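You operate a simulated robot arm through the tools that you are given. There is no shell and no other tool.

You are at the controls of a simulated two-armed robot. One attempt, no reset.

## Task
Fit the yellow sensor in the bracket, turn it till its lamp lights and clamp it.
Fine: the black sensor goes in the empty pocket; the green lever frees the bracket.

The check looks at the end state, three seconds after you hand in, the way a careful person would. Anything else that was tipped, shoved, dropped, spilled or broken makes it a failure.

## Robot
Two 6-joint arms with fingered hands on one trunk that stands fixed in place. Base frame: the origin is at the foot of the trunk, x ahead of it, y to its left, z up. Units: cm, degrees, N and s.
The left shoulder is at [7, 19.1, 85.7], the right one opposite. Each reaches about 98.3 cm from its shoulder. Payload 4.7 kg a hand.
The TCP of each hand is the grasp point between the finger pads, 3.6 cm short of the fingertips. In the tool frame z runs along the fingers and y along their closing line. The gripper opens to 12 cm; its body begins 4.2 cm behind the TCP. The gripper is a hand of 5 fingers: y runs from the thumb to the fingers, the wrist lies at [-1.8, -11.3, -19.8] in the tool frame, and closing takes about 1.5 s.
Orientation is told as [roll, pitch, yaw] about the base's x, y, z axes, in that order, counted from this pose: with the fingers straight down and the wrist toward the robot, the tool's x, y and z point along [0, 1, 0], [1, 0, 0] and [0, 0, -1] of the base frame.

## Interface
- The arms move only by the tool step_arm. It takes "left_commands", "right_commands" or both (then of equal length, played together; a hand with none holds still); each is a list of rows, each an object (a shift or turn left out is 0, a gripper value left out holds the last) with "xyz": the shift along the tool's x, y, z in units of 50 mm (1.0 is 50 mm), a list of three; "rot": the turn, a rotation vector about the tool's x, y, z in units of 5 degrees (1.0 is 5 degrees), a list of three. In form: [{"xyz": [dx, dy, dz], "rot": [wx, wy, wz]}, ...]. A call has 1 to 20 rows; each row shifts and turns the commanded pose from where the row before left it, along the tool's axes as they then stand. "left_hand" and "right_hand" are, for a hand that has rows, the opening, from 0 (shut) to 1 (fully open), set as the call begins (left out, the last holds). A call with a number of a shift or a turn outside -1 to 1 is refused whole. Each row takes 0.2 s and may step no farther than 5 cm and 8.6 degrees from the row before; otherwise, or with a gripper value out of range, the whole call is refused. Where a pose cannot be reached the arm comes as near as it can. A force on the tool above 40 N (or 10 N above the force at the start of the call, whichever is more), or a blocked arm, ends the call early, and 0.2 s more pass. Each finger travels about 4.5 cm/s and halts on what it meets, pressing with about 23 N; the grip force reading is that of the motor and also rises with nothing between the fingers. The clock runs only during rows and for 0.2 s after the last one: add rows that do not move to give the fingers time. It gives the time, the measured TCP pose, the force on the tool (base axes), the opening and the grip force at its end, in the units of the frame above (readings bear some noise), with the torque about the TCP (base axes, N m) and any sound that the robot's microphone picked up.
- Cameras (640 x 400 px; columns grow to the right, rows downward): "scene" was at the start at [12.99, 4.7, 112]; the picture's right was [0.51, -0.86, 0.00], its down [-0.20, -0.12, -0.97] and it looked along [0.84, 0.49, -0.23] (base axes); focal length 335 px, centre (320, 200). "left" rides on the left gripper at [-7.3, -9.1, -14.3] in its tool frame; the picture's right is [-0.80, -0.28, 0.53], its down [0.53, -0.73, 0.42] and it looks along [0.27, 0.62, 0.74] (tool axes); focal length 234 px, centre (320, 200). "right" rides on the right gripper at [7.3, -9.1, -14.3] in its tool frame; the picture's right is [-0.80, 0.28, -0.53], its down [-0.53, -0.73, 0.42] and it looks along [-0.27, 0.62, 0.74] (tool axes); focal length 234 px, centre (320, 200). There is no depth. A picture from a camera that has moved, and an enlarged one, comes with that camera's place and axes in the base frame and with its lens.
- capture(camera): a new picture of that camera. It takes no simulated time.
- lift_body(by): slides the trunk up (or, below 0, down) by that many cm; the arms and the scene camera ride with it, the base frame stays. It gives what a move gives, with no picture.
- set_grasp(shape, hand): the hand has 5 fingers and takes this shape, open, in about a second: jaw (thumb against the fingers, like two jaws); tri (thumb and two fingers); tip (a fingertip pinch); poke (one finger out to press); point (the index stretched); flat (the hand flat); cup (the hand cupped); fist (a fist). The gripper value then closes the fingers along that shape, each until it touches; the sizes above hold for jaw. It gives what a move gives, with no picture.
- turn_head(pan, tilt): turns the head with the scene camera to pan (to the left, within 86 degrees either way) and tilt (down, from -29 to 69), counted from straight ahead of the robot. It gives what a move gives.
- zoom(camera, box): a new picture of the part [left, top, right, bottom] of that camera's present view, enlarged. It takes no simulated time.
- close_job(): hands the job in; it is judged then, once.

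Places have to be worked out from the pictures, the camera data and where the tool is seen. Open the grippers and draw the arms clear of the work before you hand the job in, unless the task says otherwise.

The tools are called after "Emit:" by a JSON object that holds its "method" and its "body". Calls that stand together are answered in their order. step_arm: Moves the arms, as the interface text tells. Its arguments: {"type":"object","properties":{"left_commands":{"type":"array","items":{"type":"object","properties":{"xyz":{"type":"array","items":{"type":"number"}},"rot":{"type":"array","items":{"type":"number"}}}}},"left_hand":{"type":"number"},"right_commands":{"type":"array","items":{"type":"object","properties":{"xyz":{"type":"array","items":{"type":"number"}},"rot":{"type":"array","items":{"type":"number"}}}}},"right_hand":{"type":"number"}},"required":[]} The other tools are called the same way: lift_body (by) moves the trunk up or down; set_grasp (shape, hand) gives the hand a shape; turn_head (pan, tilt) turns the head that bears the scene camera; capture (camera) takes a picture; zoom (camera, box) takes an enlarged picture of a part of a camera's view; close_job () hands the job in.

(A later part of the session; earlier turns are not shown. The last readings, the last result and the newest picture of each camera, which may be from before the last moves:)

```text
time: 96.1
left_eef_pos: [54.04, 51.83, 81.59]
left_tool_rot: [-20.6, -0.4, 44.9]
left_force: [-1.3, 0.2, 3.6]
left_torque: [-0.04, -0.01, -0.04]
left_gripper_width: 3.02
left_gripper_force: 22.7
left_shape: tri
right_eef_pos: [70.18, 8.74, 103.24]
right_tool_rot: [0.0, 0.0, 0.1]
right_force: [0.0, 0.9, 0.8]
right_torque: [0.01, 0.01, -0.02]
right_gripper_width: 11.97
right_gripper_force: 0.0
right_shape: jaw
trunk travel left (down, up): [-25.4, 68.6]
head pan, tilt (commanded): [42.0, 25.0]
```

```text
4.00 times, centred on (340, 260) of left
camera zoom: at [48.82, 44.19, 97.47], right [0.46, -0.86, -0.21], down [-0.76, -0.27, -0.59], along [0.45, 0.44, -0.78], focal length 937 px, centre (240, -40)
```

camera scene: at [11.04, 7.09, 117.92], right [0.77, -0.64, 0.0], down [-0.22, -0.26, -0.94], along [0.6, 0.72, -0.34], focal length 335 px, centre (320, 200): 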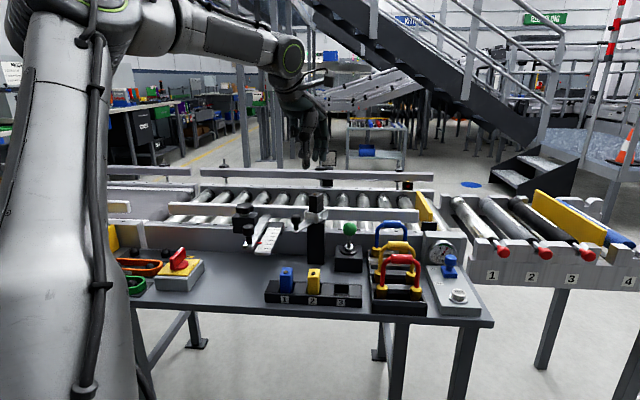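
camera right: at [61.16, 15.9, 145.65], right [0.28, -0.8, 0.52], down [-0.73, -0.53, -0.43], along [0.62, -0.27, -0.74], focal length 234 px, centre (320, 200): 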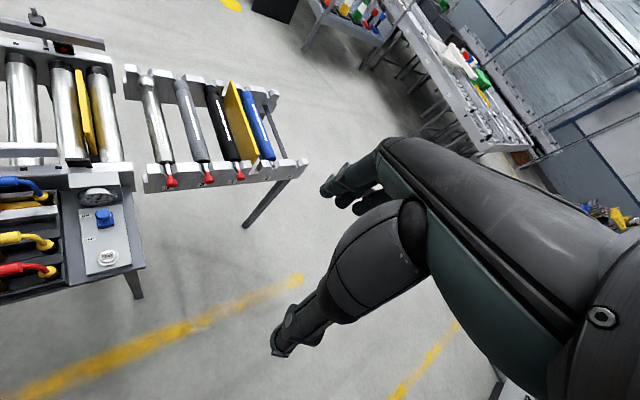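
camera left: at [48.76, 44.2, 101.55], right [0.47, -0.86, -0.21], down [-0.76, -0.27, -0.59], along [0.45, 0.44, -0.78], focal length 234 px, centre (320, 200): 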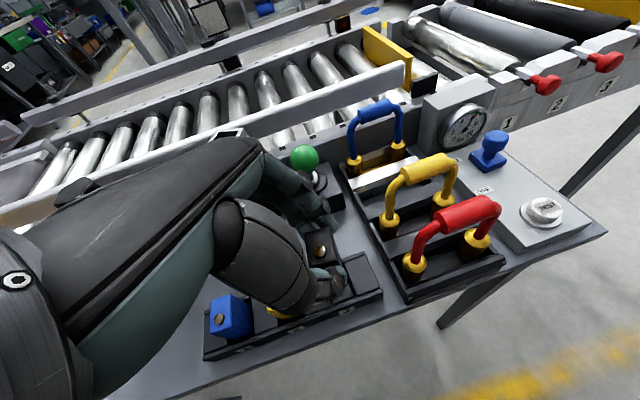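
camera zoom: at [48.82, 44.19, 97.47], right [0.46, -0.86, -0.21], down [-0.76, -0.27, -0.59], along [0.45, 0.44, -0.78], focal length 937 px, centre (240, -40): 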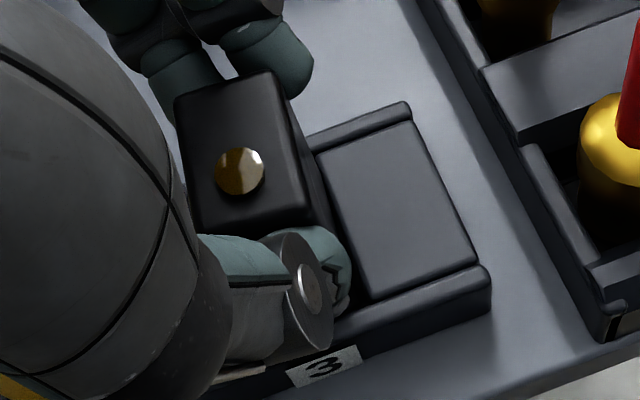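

The picture shows the sensor turned a few degrees clockwise, so its back-right corner sits on the right block. I raise 1 cm, rotate +6° about the vertical and shift 1.5 mm left.

Emit:
{"method": "step_arm", "body": {"left_commands": [{"xyz": [-0.07, 0, -0.187]}, {"rot": [-0.21, 0, -0.562]}, {"rot": [-0.21, 0, -0.562]}, {"xyz": [0.028, 0, -0.0105]}, {}]}}

Emit:
{"method": "zoom", "body": {"camera": "scene", "box": [280, 165, 320, 205]}}

Emit:
{"method": "zoom", "body": {"camera": "left", "box": [290, 210, 390, 310]}}

```text
time: 97.3
left_eef_pos: [53.75, 52.09, 82.82]
left_tool_rot: [-20.6, -0.3, 51.0]
left_force: [-0.2, 0.7, -0.1]
left_torque: [-0.02, 0.01, -0.05]
left_gripper_width: 2.98
left_gripper_force: 22.9
left_shape: tri
right_eef_pos: [70.23, 8.52, 103.2]
right_tool_rot: [0.0, 0.0, -0.1]
right_force: [0.7, -0.3, 0.0]
right_torque: [-0.02, 0.01, 0.02]
right_gripper_width: 11.96
right_gripper_force: 0.2
right_shape: jaw
trunk travel left (down, up): [-25.4, 68.6]
head pan, tilt (commanded): [42.0, 25.0]
```

```text
10.00 times, centred on (300, 185) of scene
camera zoom: at [11.79, 6.12, 102.12], right [0.67, -0.74, 0.0], down [-0.31, -0.28, -0.91], along [0.67, 0.61, -0.42], focal length 3351 px, centre (520, 350)
```

zoom: 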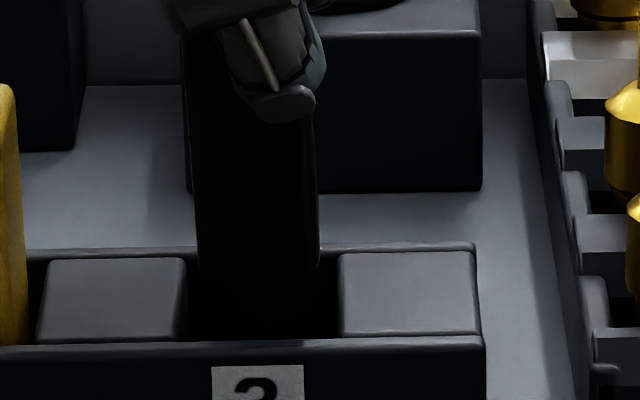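

```text
4.00 times, centred on (340, 260) of left
camera zoom: at [49.42, 43.79, 98.61], right [0.55, -0.81, -0.21], down [-0.73, -0.35, -0.59], along [0.4, 0.48, -0.78], focal length 937 px, centre (240, -40)
```

zoom: 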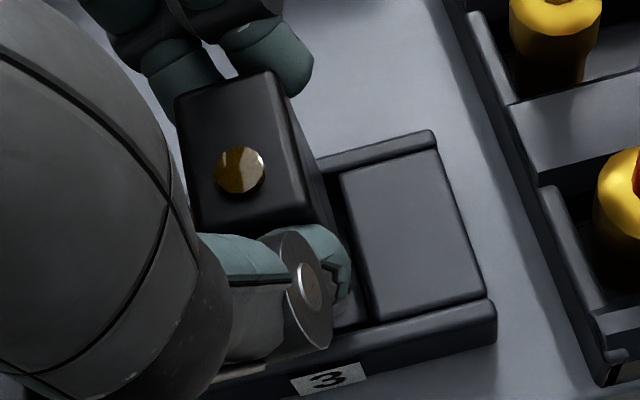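

Now the sensor shows only its front face and is centred left–right. By depth it may be slightly far back, so I shift 2 mm toward the robot and lower again in small steps.

Emit:
{"method": "step_arm", "body": {"left_commands": [{"xyz": [0, -0.04, 0]}, {"xyz": [0.035, 0, 0.0935]}, {"xyz": [0.035, 0, 0.0935]}, {"xyz": [0.028, 0, 0.075]}]}}

Emit:
{"method": "zoom", "body": {"camera": "scene", "box": [280, 165, 320, 205]}}

```text
time: 98.3
left_eef_pos: [53.69, 51.97, 81.31]
left_tool_rot: [-20.4, -0.4, 50.9]
left_force: [-0.1, 0.3, -0.8]
left_torque: [-0.02, -0.03, -0.01]
left_gripper_width: 2.99
left_gripper_force: 22.5
left_shape: tri
right_eef_pos: [70.22, 8.63, 103.21]
right_tool_rot: [0.1, 0.0, 0.1]
right_force: [0.1, 0.3, 0.3]
right_torque: [-0.02, 0.01, 0.03]
right_gripper_width: 11.96
right_gripper_force: 0.0
right_shape: jaw
trunk travel left (down, up): [-25.4, 68.6]
head pan, tilt (commanded): [42.0, 25.0]
```

```text
10.00 times, centred on (300, 185) of scene
camera zoom: at [11.8, 6.15, 102.12], right [0.67, -0.74, 0.0], down [-0.31, -0.28, -0.91], along [0.67, 0.61, -0.42], focal length 3351 px, centre (520, 350)
```

zoom: 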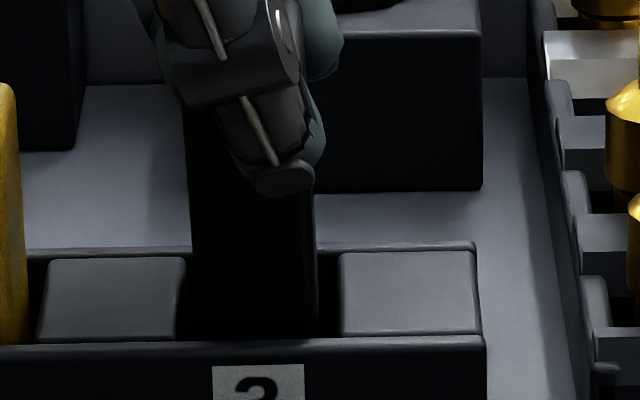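

It is now entering the pocket without force. I nudge 1 mm right and keep lowering.

Emit:
{"method": "step_arm", "body": {"left_commands": [{"xyz": [-0.019, 0, 0.007]}, {"xyz": [0.035, 0, 0.0935]}, {"xyz": [0.035, 0, 0.0935]}]}}

Emit:
{"method": "step_arm", "body": {"left_commands": [{"xyz": [0.028, 0, 0.075]}, {"xyz": [0.014, 0, 0.0375]}]}}

Emit:
{"method": "zoom", "body": {"camera": "scene", "box": [270, 155, 330, 205]}}

```text
time: 99.1
left_eef_pos: [53.8, 51.88, 80.31]
left_tool_rot: [-20.6, -0.4, 50.9]
left_force: [0.3, -0.5, 0.3]
left_torque: [-0.01, 0.02, 0.02]
left_gripper_width: 2.96
left_gripper_force: 23.1
left_shape: tri
right_eef_pos: [70.15, 8.78, 103.31]
right_tool_rot: [0.0, 0.0, 0.0]
right_force: [-0.7, -0.6, 0.7]
right_torque: [0.02, 0.0, 0.0]
right_gripper_width: 11.97
right_gripper_force: 0.1
right_shape: jaw
trunk travel left (down, up): [-25.4, 68.6]
head pan, tilt (commanded): [42.0, 25.0]
```

```text
time: 99.7
left_eef_pos: [53.89, 51.72, 79.61]
left_tool_rot: [-20.7, -0.3, 50.9]
left_force: [0.4, 0.0, -0.5]
left_torque: [0.01, 0.01, -0.02]
left_gripper_width: 2.96
left_gripper_force: 23.3
left_shape: tri
right_eef_pos: [70.32, 8.77, 103.37]
right_tool_rot: [0.0, 0.0, 0.0]
right_force: [-0.3, -1.1, 0.1]
right_torque: [0.03, 0.0, 0.0]
right_gripper_width: 11.98
right_gripper_force: 0.1
right_shape: jaw
trunk travel left (down, up): [-25.4, 68.6]
head pan, tilt (commanded): [42.0, 25.0]
```

```text
8.00 times, centred on (300, 180) of scene
camera zoom: at [11.79, 6.14, 102.12], right [0.67, -0.74, 0.0], down [-0.31, -0.28, -0.91], along [0.67, 0.61, -0.42], focal length 2681 px, centre (480, 360)
```

zoom: 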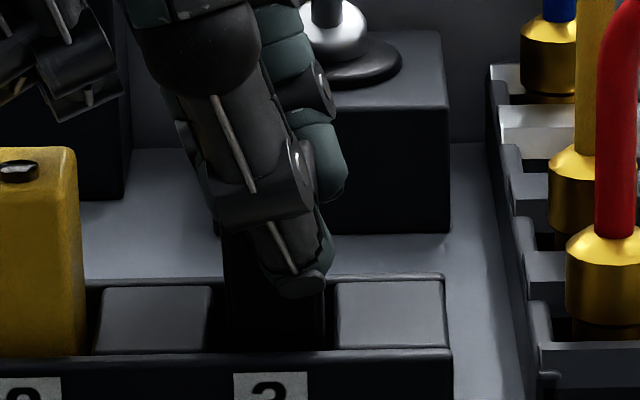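

Still free. I lower by quarter‑centimetre rows to find the pocket floor.

Emit:
{"method": "step_arm", "body": {"left_commands": [{"xyz": [0.0175, 0, 0.047]}, {"xyz": [0.0105, 0, 0.028]}]}}

```text
time: 100.3
left_eef_pos: [53.95, 51.9, 79.58]
left_tool_rot: [-20.7, -0.7, 51.0]
left_force: [1.9, 1.5, 11.2]
left_torque: [-0.04, -0.11, 0.01]
left_gripper_width: 3.02
left_gripper_force: 22.8
left_shape: tri
right_eef_pos: [70.18, 8.65, 103.37]
right_tool_rot: [0.1, 0.0, 0.0]
right_force: [-0.6, -0.2, -0.2]
right_torque: [-0.01, 0.01, -0.01]
right_gripper_width: 11.95
right_gripper_force: 0.1
right_shape: jaw
trunk travel left (down, up): [-25.4, 68.6]
head pan, tilt (commanded): [42.0, 25.0]
```

The pocket floor is felt (11 N). I ease up 1.5 mm and open the hand.

Emit:
{"method": "step_arm", "body": {"left_commands": [{"xyz": [-0.0105, 0, -0.028]}, {}, {}, {}, {}], "left_hand": 0.45}}

Emit:
{"method": "zoom", "body": {"camera": "scene", "box": [260, 145, 330, 215]}}

Emit:
{"method": "zoom", "body": {"camera": "left", "box": [260, 200, 400, 330]}}

```text
time: 101.5
left_eef_pos: [53.85, 51.85, 79.51]
left_tool_rot: [-20.5, -0.4, 50.8]
left_force: [-0.5, 0.0, -0.5]
left_torque: [-0.01, 0.01, 0.01]
left_gripper_width: 5.37
left_gripper_force: 0.0
left_shape: tri
right_eef_pos: [70.29, 8.65, 103.28]
right_tool_rot: [0.0, 0.0, 0.0]
right_force: [-0.4, -0.2, 0.0]
right_torque: [-0.01, -0.02, -0.04]
right_gripper_width: 11.96
right_gripper_force: 0.1
right_shape: jaw
trunk travel left (down, up): [-25.4, 68.6]
head pan, tilt (commanded): [42.0, 25.0]
```

```text
5.71 times, centred on (295, 180) of scene
camera zoom: at [11.79, 6.14, 102.12], right [0.67, -0.74, 0.0], down [-0.31, -0.28, -0.91], along [0.67, 0.61, -0.42], focal length 1915 px, centre (463, 314)
```

zoom: 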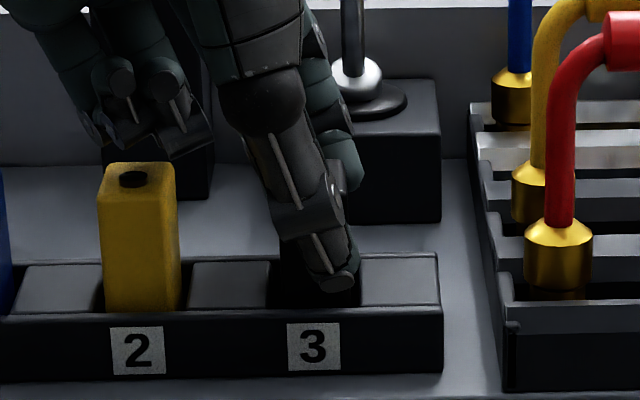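

```text
3.08 times, centred on (330, 265) of left
camera zoom: at [49.45, 43.64, 95.27], right [0.55, -0.81, -0.21], down [-0.73, -0.35, -0.59], along [0.4, 0.48, -0.78], focal length 720 px, centre (289, 0)
```

zoom: 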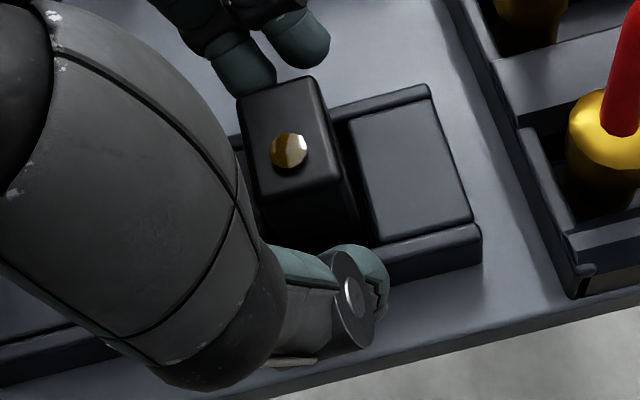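

The black sensor stands in pocket 3. I withdraw straight up by raising the trunk 15 cm and check.

Emit:
{"method": "lift_body", "body": {"by": 15}}

Emit:
{"method": "zoom", "body": {"camera": "scene", "box": [230, 180, 350, 280]}}

Emit:
{"method": "capture", "body": {"camera": "left"}}

```text
time: 103.2
left_eef_pos: [53.88, 51.82, 94.36]
left_tool_rot: [-20.4, -0.3, 51.0]
left_force: [0.2, 0.5, 0.9]
left_torque: [0.0, -0.05, 0.02]
left_gripper_width: 5.39
left_gripper_force: 0.1
left_shape: tri
right_eef_pos: [70.34, 8.8, 118.34]
right_tool_rot: [0.0, 0.0, 0.0]
right_force: [0.1, -0.1, 0.1]
right_torque: [0.02, 0.04, 0.01]
right_gripper_width: 11.95
right_gripper_force: 0.1
right_shape: jaw
trunk travel left (down, up): [-40.4, 53.6]
head pan, tilt (commanded): [42.0, 25.0]
```

```text
4.00 times, centred on (290, 230) of scene
camera zoom: at [11.81, 6.15, 117.11], right [0.67, -0.74, 0.0], down [-0.31, -0.28, -0.91], along [0.67, 0.61, -0.42], focal length 1340 px, centre (440, 80)
```

zoom: 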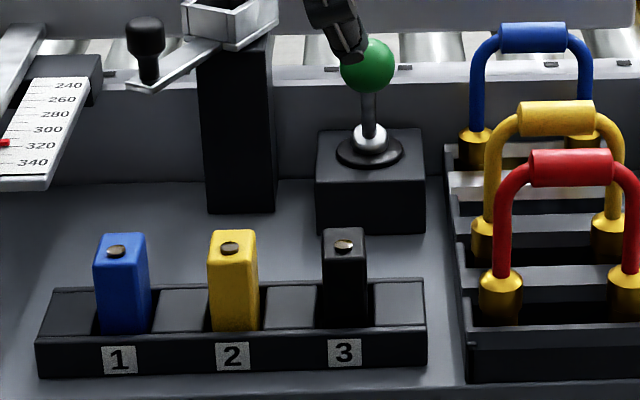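

```text
taken
camera left: at [49.47, 43.65, 110.26], right [0.55, -0.81, -0.21], down [-0.73, -0.35, -0.59], along [0.4, 0.48, -0.78], focal length 234 px, centre (320, 200)
```

left: 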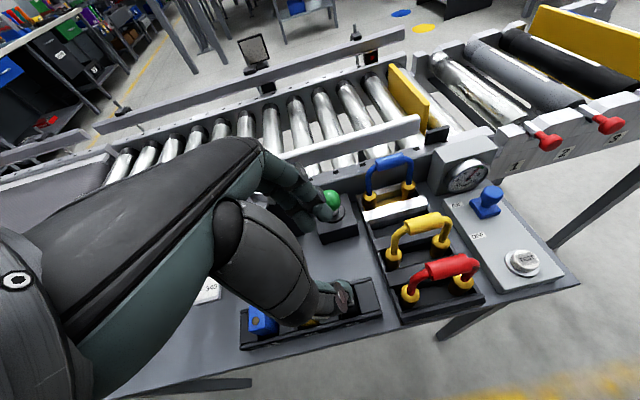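

The black sensor stands squarely in pocket 3. Next I move over the yellow sensor in pocket 2 with yaw 45° and the same roll.

Emit:
{"method": "step_arm", "body": {"left_commands": [{"rot": [0.21, 0, 0.562]}, {"rot": [0.21, 0, 0.562]}, {"xyz": [0.38, 0, -0.142]}, {"xyz": [0.38, 0, -0.142]}, {"xyz": [0.38, 0, -0.142]}, {}], "left_hand": 0.48}}

Emit:
{"method": "zoom", "body": {"camera": "left", "box": [240, 200, 440, 360]}}

```text
time: 104.7
left_eef_pos: [52.85, 52.6, 94.43]
left_tool_rot: [-20.5, -0.3, 45.0]
left_force: [0.7, 0.6, 0.3]
left_torque: [0.01, 0.03, 0.02]
left_gripper_width: 5.73
left_gripper_force: 0.0
left_shape: tri
left hand out of reach, approached as far as the arm can: row 3, 4, 5
right_eef_pos: [70.25, 8.58, 118.24]
right_tool_rot: [0.1, 0.1, 0.0]
right_force: [-0.5, -0.2, 0.3]
right_torque: [0.01, 0.0, 0.06]
right_gripper_width: 11.96
right_gripper_force: 0.1
right_shape: jaw
trunk travel left (down, up): [-40.4, 53.6]
head pan, tilt (commanded): [42.0, 25.0]
```

```text
2.50 times, centred on (340, 280) of left
camera zoom: at [47.55, 44.91, 110.31], right [0.46, -0.86, -0.21], down [-0.76, -0.27, -0.59], along [0.45, 0.44, -0.78], focal length 585 px, centre (270, 0)
```

zoom: 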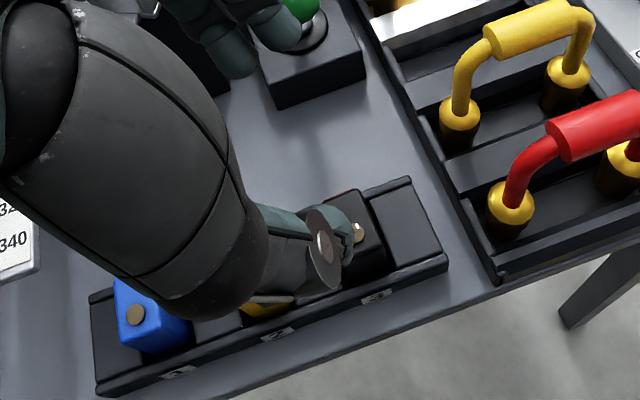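

Moving left is refused here, likely because the elbow is folded too far at this trunk height. I raise the arm 12 cm, lower the trunk 15 cm to unfold it, and try again.

Emit:
{"method": "step_arm", "body": {"left_commands": [{"xyz": [-0.28, 0, -0.748]}, {"xyz": [-0.28, 0, -0.748]}, {"xyz": [-0.28, 0, -0.748]}]}}

Emit:
{"method": "lift_body", "body": {"by": -15}}

Emit:
{"method": "step_arm", "body": {"left_commands": [{"xyz": [0.3, 0, -0.112]}, {"xyz": [0.3, 0, -0.112]}, {"xyz": [0.3, 0, -0.112]}]}}

```text
time: 105.5
left_eef_pos: [52.48, 52.48, 106.43]
left_tool_rot: [-20.5, -0.5, 45.0]
left_force: [-0.3, -0.7, 0.4]
left_torque: [0.01, -0.01, 0.02]
left_gripper_width: 5.75
left_gripper_force: 0.1
left_shape: tri
right_eef_pos: [70.32, 8.54, 118.28]
right_tool_rot: [0.1, 0.0, 0.0]
right_force: [-0.6, 0.4, 0.1]
right_torque: [0.06, 0.03, 0.04]
right_gripper_width: 11.96
right_gripper_force: 0.0
right_shape: jaw
trunk travel left (down, up): [-40.4, 53.6]
head pan, tilt (commanded): [42.0, 25.0]
```

```text
time: 107.2
left_eef_pos: [52.52, 52.71, 91.33]
left_tool_rot: [-20.5, -0.4, 44.9]
left_force: [-0.3, 0.0, -0.5]
left_torque: [-0.02, 0.0, 0.03]
left_gripper_width: 5.72
left_gripper_force: 0.0
left_shape: tri
right_eef_pos: [70.31, 8.67, 103.33]
right_tool_rot: [0.0, 0.0, 0.0]
right_force: [0.4, -0.1, 0.6]
right_torque: [0.0, 0.02, -0.02]
right_gripper_width: 11.96
right_gripper_force: 0.1
right_shape: jaw
trunk travel left (down, up): [-25.4, 68.6]
head pan, tilt (commanded): [42.0, 25.0]
```

```text
time: 108.0
left_eef_pos: [49.77, 55.3, 91.58]
left_tool_rot: [-20.3, -0.4, 45.0]
left_force: [-0.2, -0.1, 0.3]
left_torque: [0.0, 0.01, 0.05]
left_gripper_width: 5.7
left_gripper_force: 0.0
left_shape: tri
left hand out of reach, approached as far as the arm can: row 3
right_eef_pos: [70.25, 8.7, 103.24]
right_tool_rot: [-0.1, 0.1, 0.0]
right_force: [0.4, 0.3, -0.5]
right_torque: [0.07, 0.02, -0.01]
right_gripper_width: 11.96
right_gripper_force: 0.0
right_shape: jaw
trunk travel left (down, up): [-25.4, 68.6]
head pan, tilt (commanded): [42.0, 25.0]
```

It stops just short of the target. I reduce the roll to −10°, which should suit pocket 2, and then adjust to (49.83, 55.96).

Emit:
{"method": "step_arm", "body": {"left_commands": [{"rot": [0, 0.7, 0]}, {"rot": [0, 0.7, 0]}, {"rot": [0, 0.7, 0]}]}}

```text
time: 108.8
left_eef_pos: [49.77, 55.45, 91.43]
left_tool_rot: [-9.9, -0.4, 44.9]
left_force: [0.4, -0.4, 0.2]
left_torque: [-0.01, 0.01, 0.03]
left_gripper_width: 5.71
left_gripper_force: 0.0
left_shape: tri
right_eef_pos: [70.3, 8.68, 103.3]
right_tool_rot: [0.1, 0.0, 0.0]
right_force: [0.3, -0.5, 0.1]
right_torque: [0.08, -0.01, -0.01]
right_gripper_width: 11.97
right_gripper_force: 0.0
right_shape: jaw
trunk travel left (down, up): [-25.4, 68.6]
head pan, tilt (commanded): [42.0, 25.0]
```

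Fine at roll −10°. I make the small position correction and descend to z≈83 over the yellow sensor.

Emit:
{"method": "step_arm", "body": {"left_commands": [{"xyz": [0.063, 0.08, -0.011]}, {"xyz": [0.0868, 0, 0.4925]}, {"xyz": [0.0868, 0, 0.4925]}, {"xyz": [0.0868, 0, 0.4925]}, {}]}}

Emit:
{"method": "zoom", "body": {"camera": "left", "box": [240, 200, 400, 330]}}

Emit:
{"method": "zoom", "body": {"camera": "scene", "box": [230, 120, 340, 220]}}

```text
time: 110.0
left_eef_pos: [49.89, 55.93, 83.84]
left_tool_rot: [-10.0, -0.5, 44.9]
left_force: [-0.4, -0.2, -0.2]
left_torque: [0.02, 0.03, -0.01]
left_gripper_width: 5.7
left_gripper_force: 0.0
left_shape: tri
right_eef_pos: [70.21, 8.63, 103.37]
right_tool_rot: [0.0, 0.0, 0.0]
right_force: [0.2, 0.0, 0.5]
right_torque: [0.01, -0.03, -0.02]
right_gripper_width: 11.97
right_gripper_force: 0.1
right_shape: jaw
trunk travel left (down, up): [-25.4, 68.6]
head pan, tilt (commanded): [42.0, 25.0]
```

```text
3.08 times, centred on (320, 265) of left
camera zoom: at [46.63, 46.2, 99.1], right [0.43, -0.82, -0.38], down [-0.83, -0.2, -0.52], along [0.35, 0.54, -0.77], focal length 720 px, centre (320, 0)
```

zoom: 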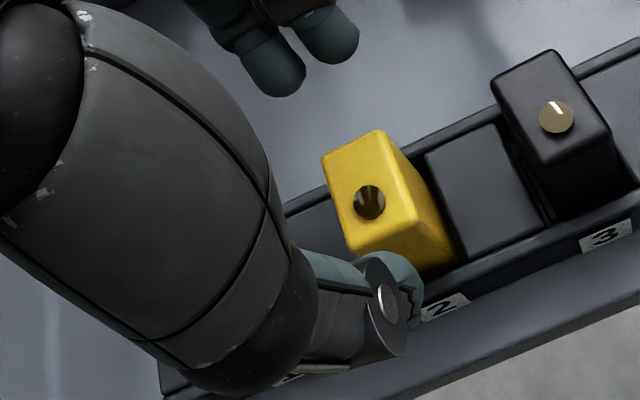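

```text
4.00 times, centred on (285, 170) of scene
camera zoom: at [11.76, 6.09, 102.14], right [0.67, -0.74, 0.0], down [-0.31, -0.28, -0.91], along [0.67, 0.61, -0.42], focal length 1340 px, centre (460, 320)
```

zoom: 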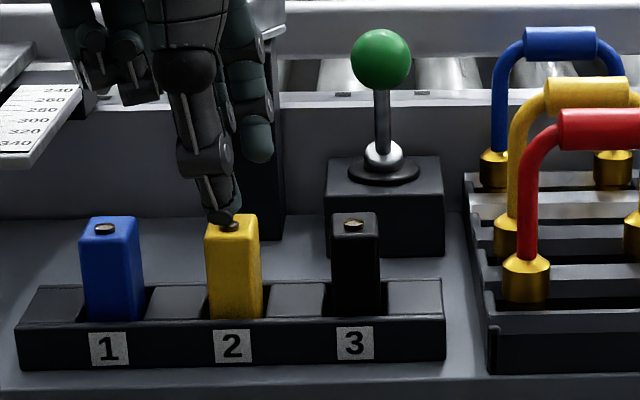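

The yellow top projects exactly where predicted. I descend 4.2 cm so that the fingers straddle it, then close.

Emit:
{"method": "step_arm", "body": {"left_commands": [{"xyz": [0.049, 0, 0.278]}, {"xyz": [0.049, 0, 0.278]}, {"xyz": [0.049, 0, 0.278]}]}}

Emit:
{"method": "zoom", "body": {"camera": "left", "box": [240, 200, 400, 330]}}

Emit:
{"method": "zoom", "body": {"camera": "scene", "box": [230, 130, 330, 220]}}

```text
time: 110.8
left_eef_pos: [50.36, 55.33, 79.58]
left_tool_rot: [-10.1, -0.4, 44.9]
left_force: [-0.5, -0.4, 0.2]
left_torque: [0.02, 0.0, -0.01]
left_gripper_width: 5.74
left_gripper_force: 0.0
left_shape: tri
left hand out of reach, approached as far as the arm can: row 2
right_eef_pos: [70.2, 8.77, 103.22]
right_tool_rot: [0.0, 0.0, 0.0]
right_force: [0.3, -0.2, -0.5]
right_torque: [0.01, 0.02, 0.01]
right_gripper_width: 11.98
right_gripper_force: 0.0
right_shape: jaw
trunk travel left (down, up): [-25.4, 68.6]
head pan, tilt (commanded): [42.0, 25.0]
```

```text
3.08 times, centred on (320, 265) of left
camera zoom: at [47.0, 45.61, 94.81], right [0.43, -0.82, -0.38], down [-0.83, -0.2, -0.52], along [0.35, 0.54, -0.77], focal length 720 px, centre (320, 0)
```

zoom: 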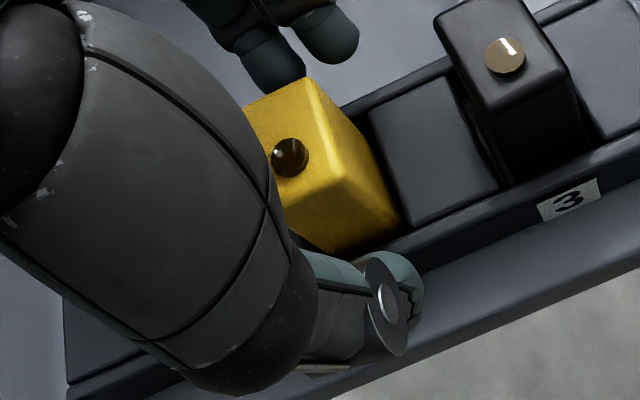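

```text
4.44 times, centred on (280, 175) of scene
camera zoom: at [11.79, 6.14, 102.12], right [0.67, -0.74, 0.0], down [-0.31, -0.28, -0.91], along [0.67, 0.61, -0.42], focal length 1489 px, centre (498, 311)
```

zoom: 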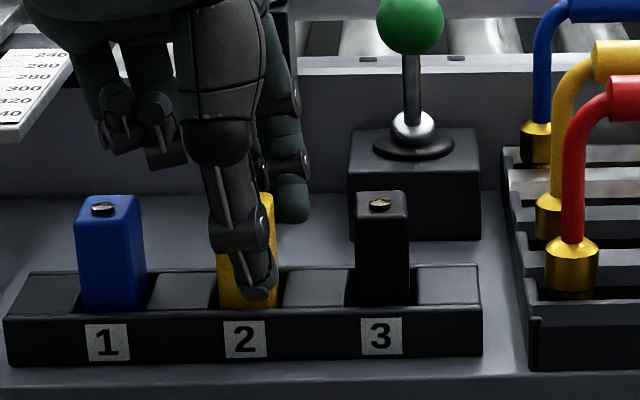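

The elbow-fold limit pushed the hand 0.76 cm right. I raise the arm 7 cm, lower the trunk 7 cm to unfold the elbow, then re-centre left.

Emit:
{"method": "step_arm", "body": {"left_commands": [{"xyz": [-0.1215, 0, -0.69]}, {"xyz": [-0.1215, 0, -0.69]}, {"xyz": [0.075, 0, -0.013]}, {"xyz": [0.075, 0, -0.013]}, {}]}}

```text
time: 112.0
left_eef_pos: [49.59, 56.17, 86.61]
left_tool_rot: [-10.1, -0.4, 44.9]
left_force: [0.4, 0.6, -0.3]
left_torque: [-0.01, 0.01, 0.0]
left_gripper_width: 5.73
left_gripper_force: 0.0
left_shape: tri
right_eef_pos: [70.22, 8.68, 103.25]
right_tool_rot: [-0.1, 0.0, -0.1]
right_force: [-0.1, -0.5, 0.1]
right_torque: [-0.03, -0.03, -0.01]
right_gripper_width: 11.95
right_gripper_force: 0.0
right_shape: jaw
trunk travel left (down, up): [-25.4, 68.6]
head pan, tilt (commanded): [42.0, 25.0]
```

Now slightly left of target; I correct 2.5 mm right, then lower the trunk 7 cm so the fingers straddle the yellow sensor.

Emit:
{"method": "step_arm", "body": {"left_commands": [{"xyz": [-0.049, 0, 0.009]}, {}]}}

Emit:
{"method": "lift_body", "body": {"by": -4}}

Emit:
{"method": "zoom", "body": {"camera": "left", "box": [240, 200, 400, 330]}}

```text
time: 112.6
left_eef_pos: [49.62, 55.82, 86.56]
left_tool_rot: [-10.0, -0.4, 44.9]
left_force: [-0.2, 0.0, -0.3]
left_torque: [0.02, 0.02, 0.03]
left_gripper_width: 5.74
left_gripper_force: 0.2
left_shape: tri
right_eef_pos: [70.17, 8.68, 103.29]
right_tool_rot: [0.1, 0.0, 0.1]
right_force: [0.6, -0.4, -0.4]
right_torque: [0.0, 0.05, -0.01]
right_gripper_width: 11.99
right_gripper_force: 0.1
right_shape: jaw
trunk travel left (down, up): [-25.4, 68.6]
head pan, tilt (commanded): [42.0, 25.0]
```

```text
time: 113.4
left_eef_pos: [49.65, 55.81, 82.63]
left_tool_rot: [-10.0, -0.4, 44.9]
left_force: [-1.0, -0.5, 0.2]
left_torque: [-0.01, 0.04, -0.01]
left_gripper_width: 5.77
left_gripper_force: 0.1
left_shape: tri
right_eef_pos: [70.13, 8.59, 99.32]
right_tool_rot: [0.1, 0.0, 0.0]
right_force: [0.3, -0.2, 0.6]
right_torque: [0.03, -0.02, 0.03]
right_gripper_width: 11.96
right_gripper_force: 0.0
right_shape: jaw
trunk travel left (down, up): [-21.4, 72.6]
head pan, tilt (commanded): [42.0, 25.0]
```

```text
3.08 times, centred on (320, 265) of left
camera zoom: at [46.47, 46.12, 97.88], right [0.43, -0.82, -0.38], down [-0.83, -0.2, -0.52], along [0.35, 0.54, -0.77], focal length 720 px, centre (320, 0)
```

zoom: 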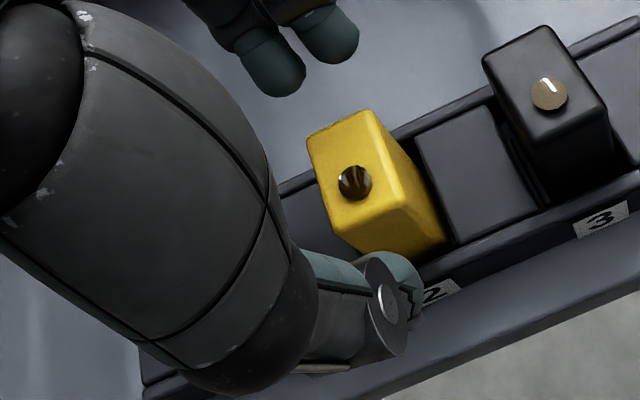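

The offset is now near the design value. I add 2 mm forward and lower the trunk the last 3 cm, then close.

Emit:
{"method": "step_arm", "body": {"left_commands": [{"xyz": [0, 0.04, 0]}, {}]}}

Emit:
{"method": "lift_body", "body": {"by": -3}}

Emit:
{"method": "zoom", "body": {"camera": "left", "box": [240, 200, 400, 330]}}

Emit:
{"method": "zoom", "body": {"camera": "scene", "box": [230, 110, 330, 200]}}

```text
time: 114.0
left_eef_pos: [49.82, 55.92, 82.7]
left_tool_rot: [-10.1, -0.4, 45.1]
left_force: [0.3, -0.3, -0.7]
left_torque: [-0.01, 0.03, 0.0]
left_gripper_width: 5.73
left_gripper_force: 0.0
left_shape: tri
right_eef_pos: [70.31, 8.74, 99.25]
right_tool_rot: [-0.1, 0.1, 0.0]
right_force: [-0.6, -0.3, -0.4]
right_torque: [-0.02, 0.0, -0.01]
right_gripper_width: 11.96
right_gripper_force: 0.0
right_shape: jaw
trunk travel left (down, up): [-21.4, 72.6]
head pan, tilt (commanded): [42.0, 25.0]
```

```text
time: 114.8
left_eef_pos: [49.81, 55.97, 79.64]
left_tool_rot: [-9.9, -0.4, 44.9]
left_force: [-1.3, 0.2, -0.2]
left_torque: [0.04, 0.01, -0.02]
left_gripper_width: 5.78
left_gripper_force: 0.1
left_shape: tri
right_eef_pos: [70.25, 8.72, 96.18]
right_tool_rot: [0.0, 0.0, 0.1]
right_force: [0.7, 0.2, 0.3]
right_torque: [0.0, -0.01, 0.04]
right_gripper_width: 11.96
right_gripper_force: 0.0
right_shape: jaw
trunk travel left (down, up): [-18.4, 75.6]
head pan, tilt (commanded): [42.0, 25.0]
```

```text
3.08 times, centred on (320, 265) of left
camera zoom: at [46.57, 46.27, 94.92], right [0.43, -0.82, -0.38], down [-0.83, -0.2, -0.52], along [0.35, 0.54, -0.77], focal length 720 px, centre (320, 0)
```

zoom: 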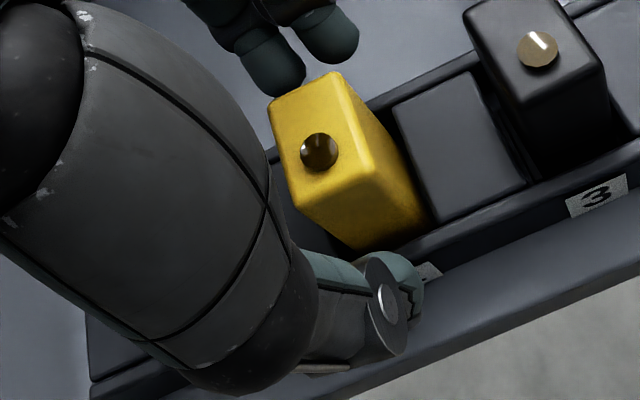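

```text
4.44 times, centred on (280, 155) of scene
camera zoom: at [11.76, 6.12, 95.13], right [0.67, -0.74, 0.0], down [-0.31, -0.28, -0.91], along [0.67, 0.61, -0.42], focal length 1489 px, centre (498, 400)
```

zoom: 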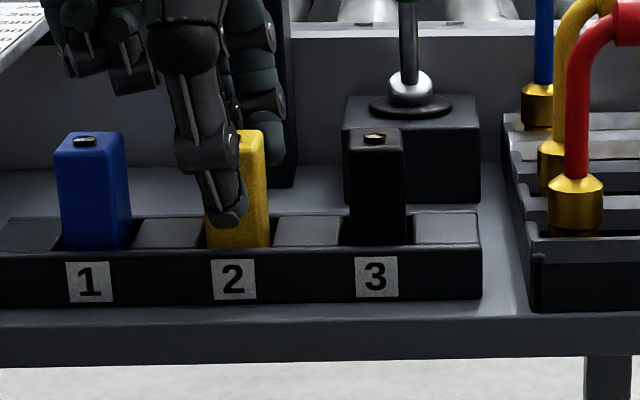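

Thumb and fingers straddle the yellow sensor. I close the grip.

Emit:
{"method": "step_arm", "body": {"left_commands": [{}, {}, {}, {}, {}, {}], "left_hand": 0.15}}

Emit:
{"method": "zoom", "body": {"camera": "left", "box": [240, 200, 400, 330]}}

Emit:
{"method": "zoom", "body": {"camera": "scene", "box": [230, 110, 330, 200]}}

```text
time: 116.2
left_eef_pos: [49.78, 56.01, 79.52]
left_tool_rot: [-10.0, -0.5, 45.1]
left_force: [0.6, 1.4, 0.1]
left_torque: [-0.03, -0.01, -0.01]
left_gripper_width: 2.9
left_gripper_force: 22.8
left_shape: tri
right_eef_pos: [70.22, 8.65, 96.28]
right_tool_rot: [0.1, 0.1, 0.0]
right_force: [0.3, 0.7, -0.5]
right_torque: [0.03, -0.01, 0.01]
right_gripper_width: 11.96
right_gripper_force: 0.1
right_shape: jaw
trunk travel left (down, up): [-18.4, 75.6]
head pan, tilt (commanded): [42.0, 25.0]
```

```text
3.08 times, centred on (320, 265) of left
camera zoom: at [46.6, 46.29, 94.88], right [0.43, -0.82, -0.38], down [-0.83, -0.2, -0.52], along [0.35, 0.54, -0.77], focal length 720 px, centre (320, 0)
```

zoom: 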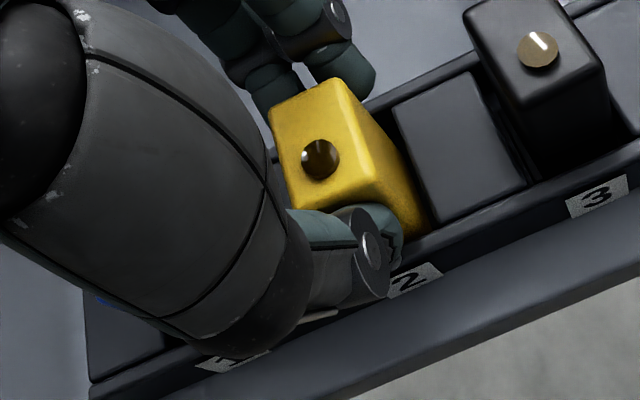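

```text
4.44 times, centred on (280, 155) of scene
camera zoom: at [11.79, 6.14, 95.12], right [0.67, -0.74, 0.0], down [-0.31, -0.28, -0.91], along [0.67, 0.61, -0.42], focal length 1489 px, centre (498, 400)
```

zoom: 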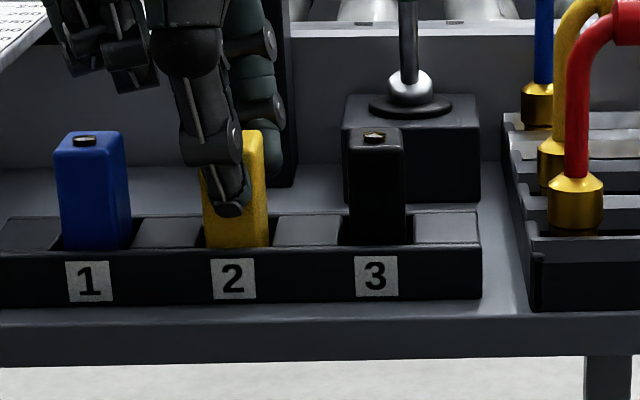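

Gripped (2.90 cm, 22.8 N). I lift it straight up with the trunk by 22 cm and check how it hangs.

Emit:
{"method": "lift_body", "body": {"by": 5}}

Emit:
{"method": "lift_body", "body": {"by": 17}}

Emit:
{"method": "turn_head", "body": {"pan": 46, "tilt": 20}}

Emit:
{"method": "capture", "body": {"camera": "scene"}}

Emit:
{"method": "zoom", "body": {"camera": "left", "box": [260, 200, 400, 330]}}

```text
time: 117.1
left_eef_pos: [49.87, 56.06, 84.57]
left_tool_rot: [-10.0, -0.3, 45.1]
left_force: [0.1, 0.2, -0.6]
left_torque: [0.0, 0.04, 0.03]
left_gripper_width: 2.86
left_gripper_force: 23.3
left_shape: tri
right_eef_pos: [70.26, 8.67, 101.15]
right_tool_rot: [0.0, -0.1, -0.1]
right_force: [0.1, 0.6, -0.8]
right_torque: [-0.01, -0.06, -0.01]
right_gripper_width: 11.96
right_gripper_force: 0.1
right_shape: jaw
trunk travel left (down, up): [-23.4, 70.6]
head pan, tilt (commanded): [42.0, 25.0]
```

```text
time: 119.0
left_eef_pos: [49.97, 56.03, 101.54]
left_tool_rot: [-10.0, -0.4, 44.9]
left_force: [0.6, -0.1, -0.2]
left_torque: [0.03, -0.03, 0.02]
left_gripper_width: 2.86
left_gripper_force: 22.9
left_shape: tri
right_eef_pos: [70.25, 8.65, 118.12]
right_tool_rot: [0.0, 0.0, 0.0]
right_force: [0.0, 0.2, -1.0]
right_torque: [0.01, 0.01, 0.01]
right_gripper_width: 11.97
right_gripper_force: 0.1
right_shape: jaw
trunk travel left (down, up): [-40.4, 53.6]
head pan, tilt (commanded): [42.0, 25.0]
```

```text
time: 119.7
left_eef_pos: [49.97, 56.07, 101.67]
left_tool_rot: [-10.0, -0.4, 44.9]
left_force: [-0.6, -0.5, -1.0]
left_torque: [-0.01, -0.02, -0.03]
left_gripper_width: 2.87
left_gripper_force: 23.2
left_shape: tri
right_eef_pos: [70.3, 8.8, 118.26]
right_tool_rot: [0.1, 0.0, 0.0]
right_force: [0.3, 0.1, -0.5]
right_torque: [-0.03, -0.02, -0.01]
right_gripper_width: 11.93
right_gripper_force: 0.2
right_shape: jaw
trunk travel left (down, up): [-40.4, 53.6]
head pan, tilt (commanded): [46.0, 20.0]
```

```text
taken
camera scene: at [11.42, 6.67, 117.93], right [0.72, -0.69, 0.0], down [-0.24, -0.25, -0.94], along [0.65, 0.68, -0.34], focal length 335 px, centre (320, 200)
```

scene: 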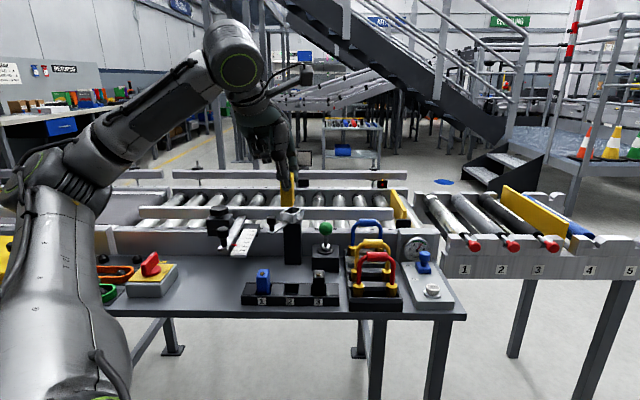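

```text
3.08 times, centred on (330, 265) of left
camera zoom: at [46.61, 46.29, 116.89], right [0.43, -0.82, -0.38], down [-0.83, -0.2, -0.52], along [0.35, 0.54, -0.77], focal length 720 px, centre (289, 0)
```

zoom: 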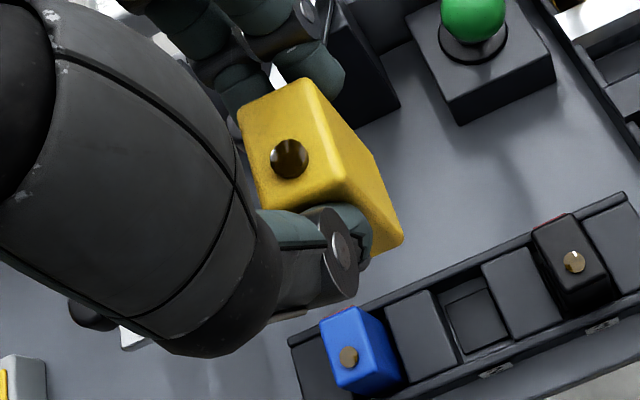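

The yellow sensor hangs vertical and aligned with the hand. Now I measure the empty bracket's angle precisely from the scene camera.

Emit:
{"method": "zoom", "body": {"camera": "scene", "box": [258, 200, 314, 240]}}

Emit:
{"method": "zoom", "body": {"camera": "scene", "box": [276, 202, 308, 222]}}

```text
10.00 times, centred on (286, 220) of scene
camera zoom: at [11.42, 6.67, 117.93], right [0.72, -0.69, 0.0], down [-0.24, -0.25, -0.94], along [0.65, 0.68, -0.34], focal length 3351 px, centre (660, 0)
```

zoom: 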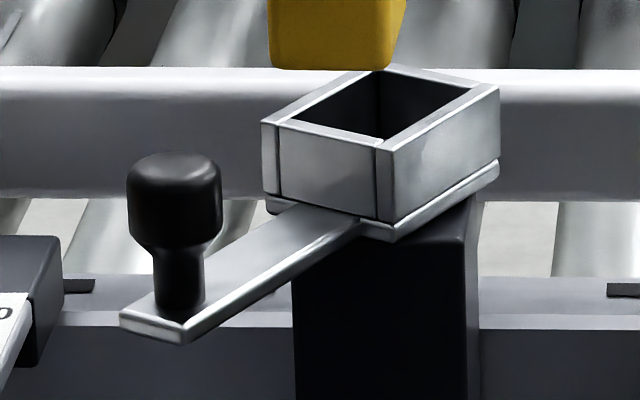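

```text
16.00 times, centred on (292, 212) of scene
camera zoom: at [11.42, 6.67, 117.93], right [0.72, -0.69, 0.0], down [-0.24, -0.25, -0.94], along [0.65, 0.68, -0.34], focal length 5362 px, centre (768, 8)
```

zoom: 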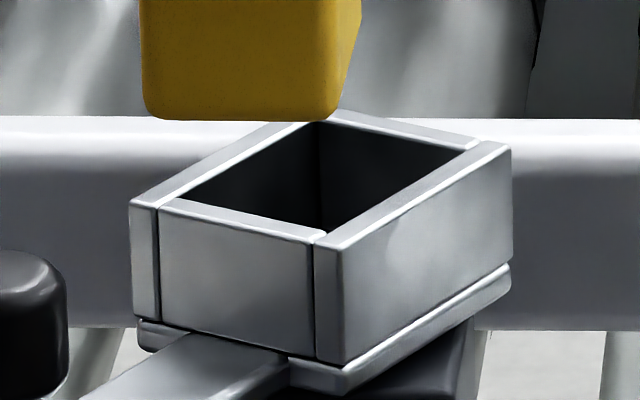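

Measuring the cup corners, the bracket now sits at yaw ≈16.5° (its knob was evidently brushed earlier – it is free and turns easily), centre ≈(61.0, 68.1). I raise the trunk 6 cm, bring the yellow sensor over it and turn the hand to yaw 16.5°.

Emit:
{"method": "lift_body", "body": {"by": 6}}

Emit:
{"method": "step_arm", "body": {"left_commands": [{"xyz": [0.088, 0.552, 0.25]}, {"xyz": [0.088, 0.552, 0.25]}, {"xyz": [0.088, 0.552, 0.31]}, {"xyz": [0.088, 0.552, 0.31]}, {"xyz": [0.088, 0.552, 0.35]}, {"xyz": [0.088, 0.552, 0.35]}, {"rot": [0.165, 0, 0.936]}, {"rot": [0.165, 0, 0.936]}, {"rot": [0.165, 0, 0.936]}, {"rot": [0.165, 0, 0.936]}, {"rot": [0.165, 0, 0.936]}, {"rot": [0.165, 0, 0.936]}, {}]}}

Emit:
{"method": "zoom", "body": {"camera": "left", "box": [260, 180, 420, 310]}}

Emit:
{"method": "zoom", "body": {"camera": "scene", "box": [250, 150, 340, 270]}}

```text
time: 120.7
left_eef_pos: [49.88, 56.09, 107.63]
left_tool_rot: [-9.9, -0.4, 44.9]
left_force: [0.6, -0.8, -0.6]
left_torque: [0.0, 0.04, -0.03]
left_gripper_width: 2.87
left_gripper_force: 22.9
left_shape: tri
right_eef_pos: [70.27, 8.73, 124.27]
right_tool_rot: [-0.1, 0.0, -0.1]
right_force: [0.2, 0.5, -0.2]
right_torque: [-0.03, 0.02, 0.02]
right_gripper_width: 11.98
right_gripper_force: 0.2
right_shape: jaw
trunk travel left (down, up): [-46.4, 47.6]
head pan, tilt (commanded): [46.0, 20.0]
```

```text
time: 123.5
left_eef_pos: [61.02, 68.39, 98.4]
left_tool_rot: [-9.8, -0.3, 16.4]
left_force: [0.4, -1.1, -1.0]
left_torque: [0.0, 0.0, 0.01]
left_gripper_width: 2.88
left_gripper_force: 22.8
left_shape: tri
right_eef_pos: [70.23, 8.88, 124.3]
right_tool_rot: [0.0, 0.0, 0.1]
right_force: [-0.4, -0.8, 0.4]
right_torque: [-0.05, -0.02, -0.01]
right_gripper_width: 11.95
right_gripper_force: 0.1
right_shape: jaw
trunk travel left (down, up): [-46.4, 47.6]
head pan, tilt (commanded): [46.0, 20.0]
```

```text
3.08 times, centred on (340, 245) of left
camera zoom: at [53.48, 61.47, 113.63], right [-0.02, -0.92, -0.38], down [-0.83, 0.23, -0.51], along [0.56, 0.31, -0.77], focal length 720 px, centre (258, 62)
```

zoom: 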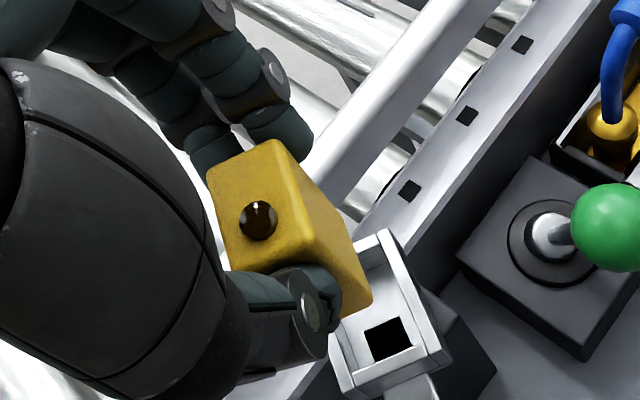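

```text
3.33 times, centred on (295, 210) of scene
camera zoom: at [11.43, 6.68, 123.93], right [0.72, -0.69, 0.0], down [-0.24, -0.25, -0.94], along [0.65, 0.68, -0.34], focal length 1117 px, centre (403, 167)
```

zoom: 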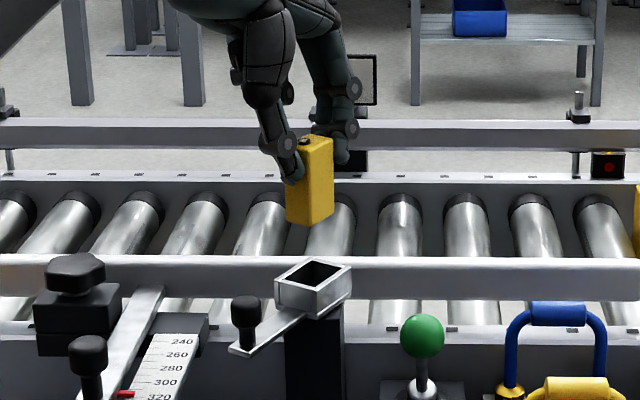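

Reached without limits. I zoom in to compare the sensor's orientation with the cup's before lowering.

Emit:
{"method": "zoom", "body": {"camera": "scene", "box": [272, 186, 312, 246]}}

Emit:
{"method": "zoom", "body": {"camera": "left", "box": [310, 210, 390, 310]}}

```text
6.67 times, centred on (292, 216) of scene
camera zoom: at [11.43, 6.68, 123.93], right [0.72, -0.69, 0.0], down [-0.24, -0.25, -0.94], along [0.65, 0.68, -0.34], focal length 2234 px, centre (507, 93)
```

zoom: 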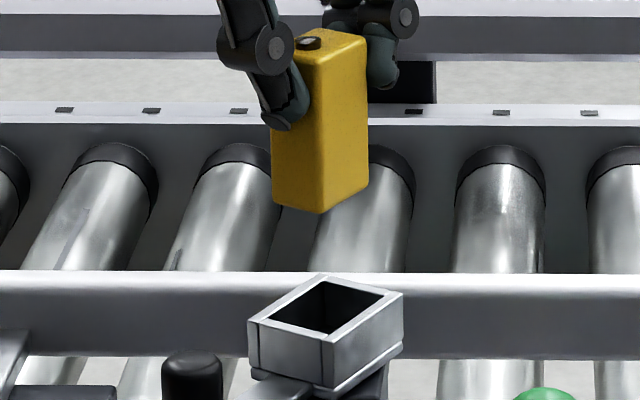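

```text
4.00 times, centred on (350, 260) of left
camera zoom: at [53.48, 61.47, 113.63], right [-0.02, -0.92, -0.38], down [-0.83, 0.23, -0.51], along [0.56, 0.31, -0.77], focal length 937 px, centre (200, -40)
```

zoom: 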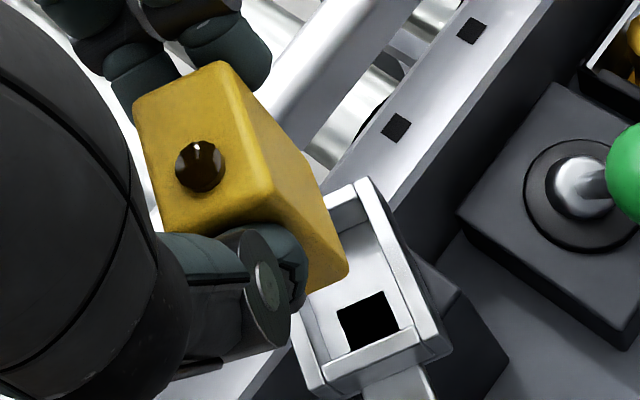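

Sensor axis (≈61.05, 68.04) and cup centre (≈60.99, 68.10) agree within about 1 mm and the yaw matches within a couple of degrees. I lower to just above the rim, then proceed slowly.

Emit:
{"method": "step_arm", "body": {"left_commands": [{"xyz": [0.05, 0, 0.28]}, {"xyz": [0.05, 0, 0.28]}, {"xyz": [0.045, 0, 0.256]}]}}

Emit:
{"method": "zoom", "body": {"camera": "scene", "box": [272, 196, 312, 246]}}

Emit:
{"method": "zoom", "body": {"camera": "left", "box": [300, 200, 390, 310]}}

```text
time: 124.3
left_eef_pos: [60.81, 68.6, 94.14]
left_tool_rot: [-9.9, -0.3, 16.4]
left_force: [-0.7, -0.3, -0.7]
left_torque: [-0.03, -0.01, -0.02]
left_gripper_width: 2.88
left_gripper_force: 22.9
left_shape: tri
right_eef_pos: [70.21, 8.84, 124.28]
right_tool_rot: [0.0, 0.1, 0.0]
right_force: [0.2, 0.3, -0.1]
right_torque: [-0.01, -0.03, -0.03]
right_gripper_width: 11.99
right_gripper_force: 0.1
right_shape: jaw
trunk travel left (down, up): [-46.4, 47.6]
head pan, tilt (commanded): [46.0, 20.0]
```

```text
8.00 times, centred on (292, 221) of scene
camera zoom: at [11.43, 6.72, 123.93], right [0.72, -0.69, 0.0], down [-0.24, -0.25, -0.94], along [0.65, 0.68, -0.34], focal length 2681 px, centre (544, 32)
```

zoom: 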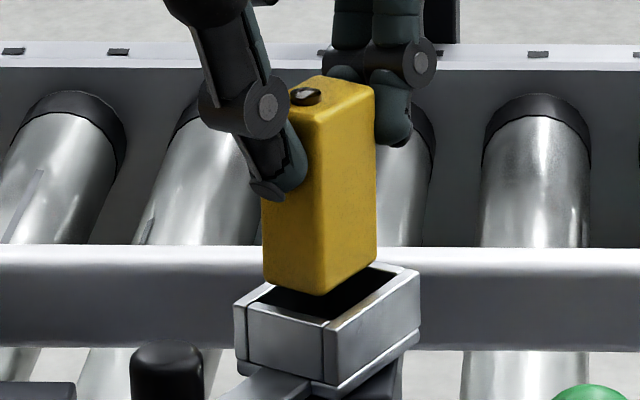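

```text
3.64 times, centred on (345, 255) of left
camera zoom: at [53.4, 61.59, 109.49], right [-0.02, -0.92, -0.38], down [-0.83, 0.23, -0.51], along [0.56, 0.31, -0.77], focal length 852 px, centre (229, 0)
```

zoom: 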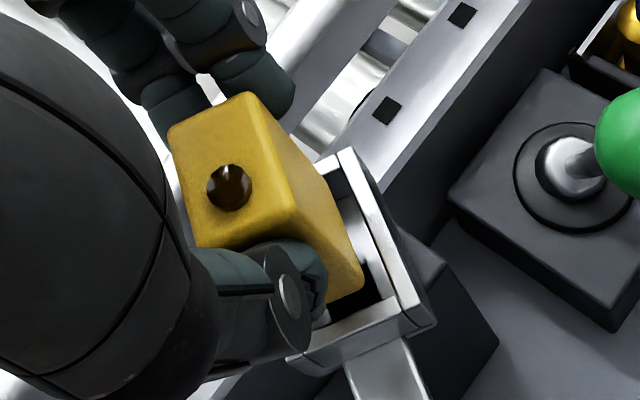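

The sensor appears about 3 mm too far left in the cup. I shift right 3 mm and look again.

Emit:
{"method": "step_arm", "body": {"left_commands": [{"xyz": [-0.059, 0.01, 0.0104]}, {}]}}

Emit:
{"method": "zoom", "body": {"camera": "scene", "box": [272, 196, 312, 246]}}

Emit:
{"method": "zoom", "body": {"camera": "left", "box": [300, 200, 390, 310]}}

```text
time: 124.9
left_eef_pos: [60.97, 68.33, 94.29]
left_tool_rot: [-9.8, -0.2, 16.5]
left_force: [0.5, -0.1, -1.0]
left_torque: [0.0, -0.02, 0.0]
left_gripper_width: 2.89
left_gripper_force: 23.3
left_shape: tri
right_eef_pos: [70.24, 8.82, 124.26]
right_tool_rot: [-0.1, 0.0, 0.0]
right_force: [1.0, 0.1, -0.2]
right_torque: [0.02, 0.01, 0.03]
right_gripper_width: 11.99
right_gripper_force: 0.1
right_shape: jaw
trunk travel left (down, up): [-46.4, 47.6]
head pan, tilt (commanded): [46.0, 20.0]
```

```text
8.00 times, centred on (292, 221) of scene
camera zoom: at [11.42, 6.68, 123.93], right [0.72, -0.69, 0.0], down [-0.24, -0.25, -0.94], along [0.65, 0.68, -0.34], focal length 2681 px, centre (544, 32)
```

zoom: 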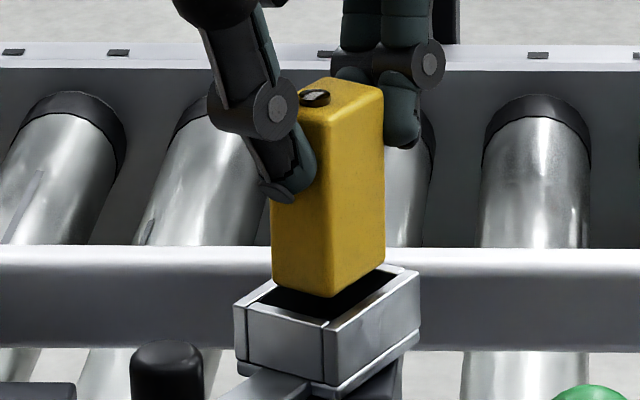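

```text
3.64 times, centred on (345, 255) of left
camera zoom: at [53.54, 61.31, 109.5], right [-0.02, -0.92, -0.38], down [-0.83, 0.23, -0.51], along [0.56, 0.31, -0.77], focal length 852 px, centre (229, 0)
```

zoom: 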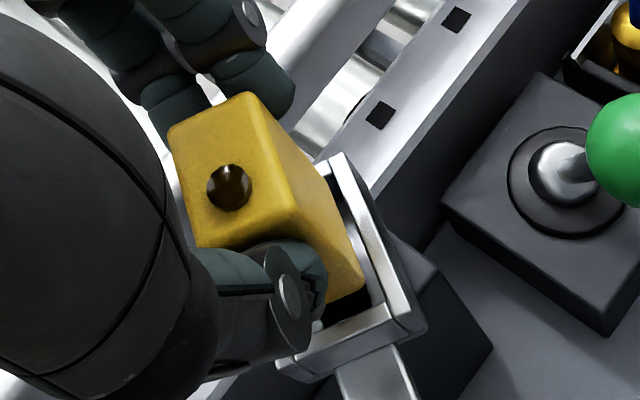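

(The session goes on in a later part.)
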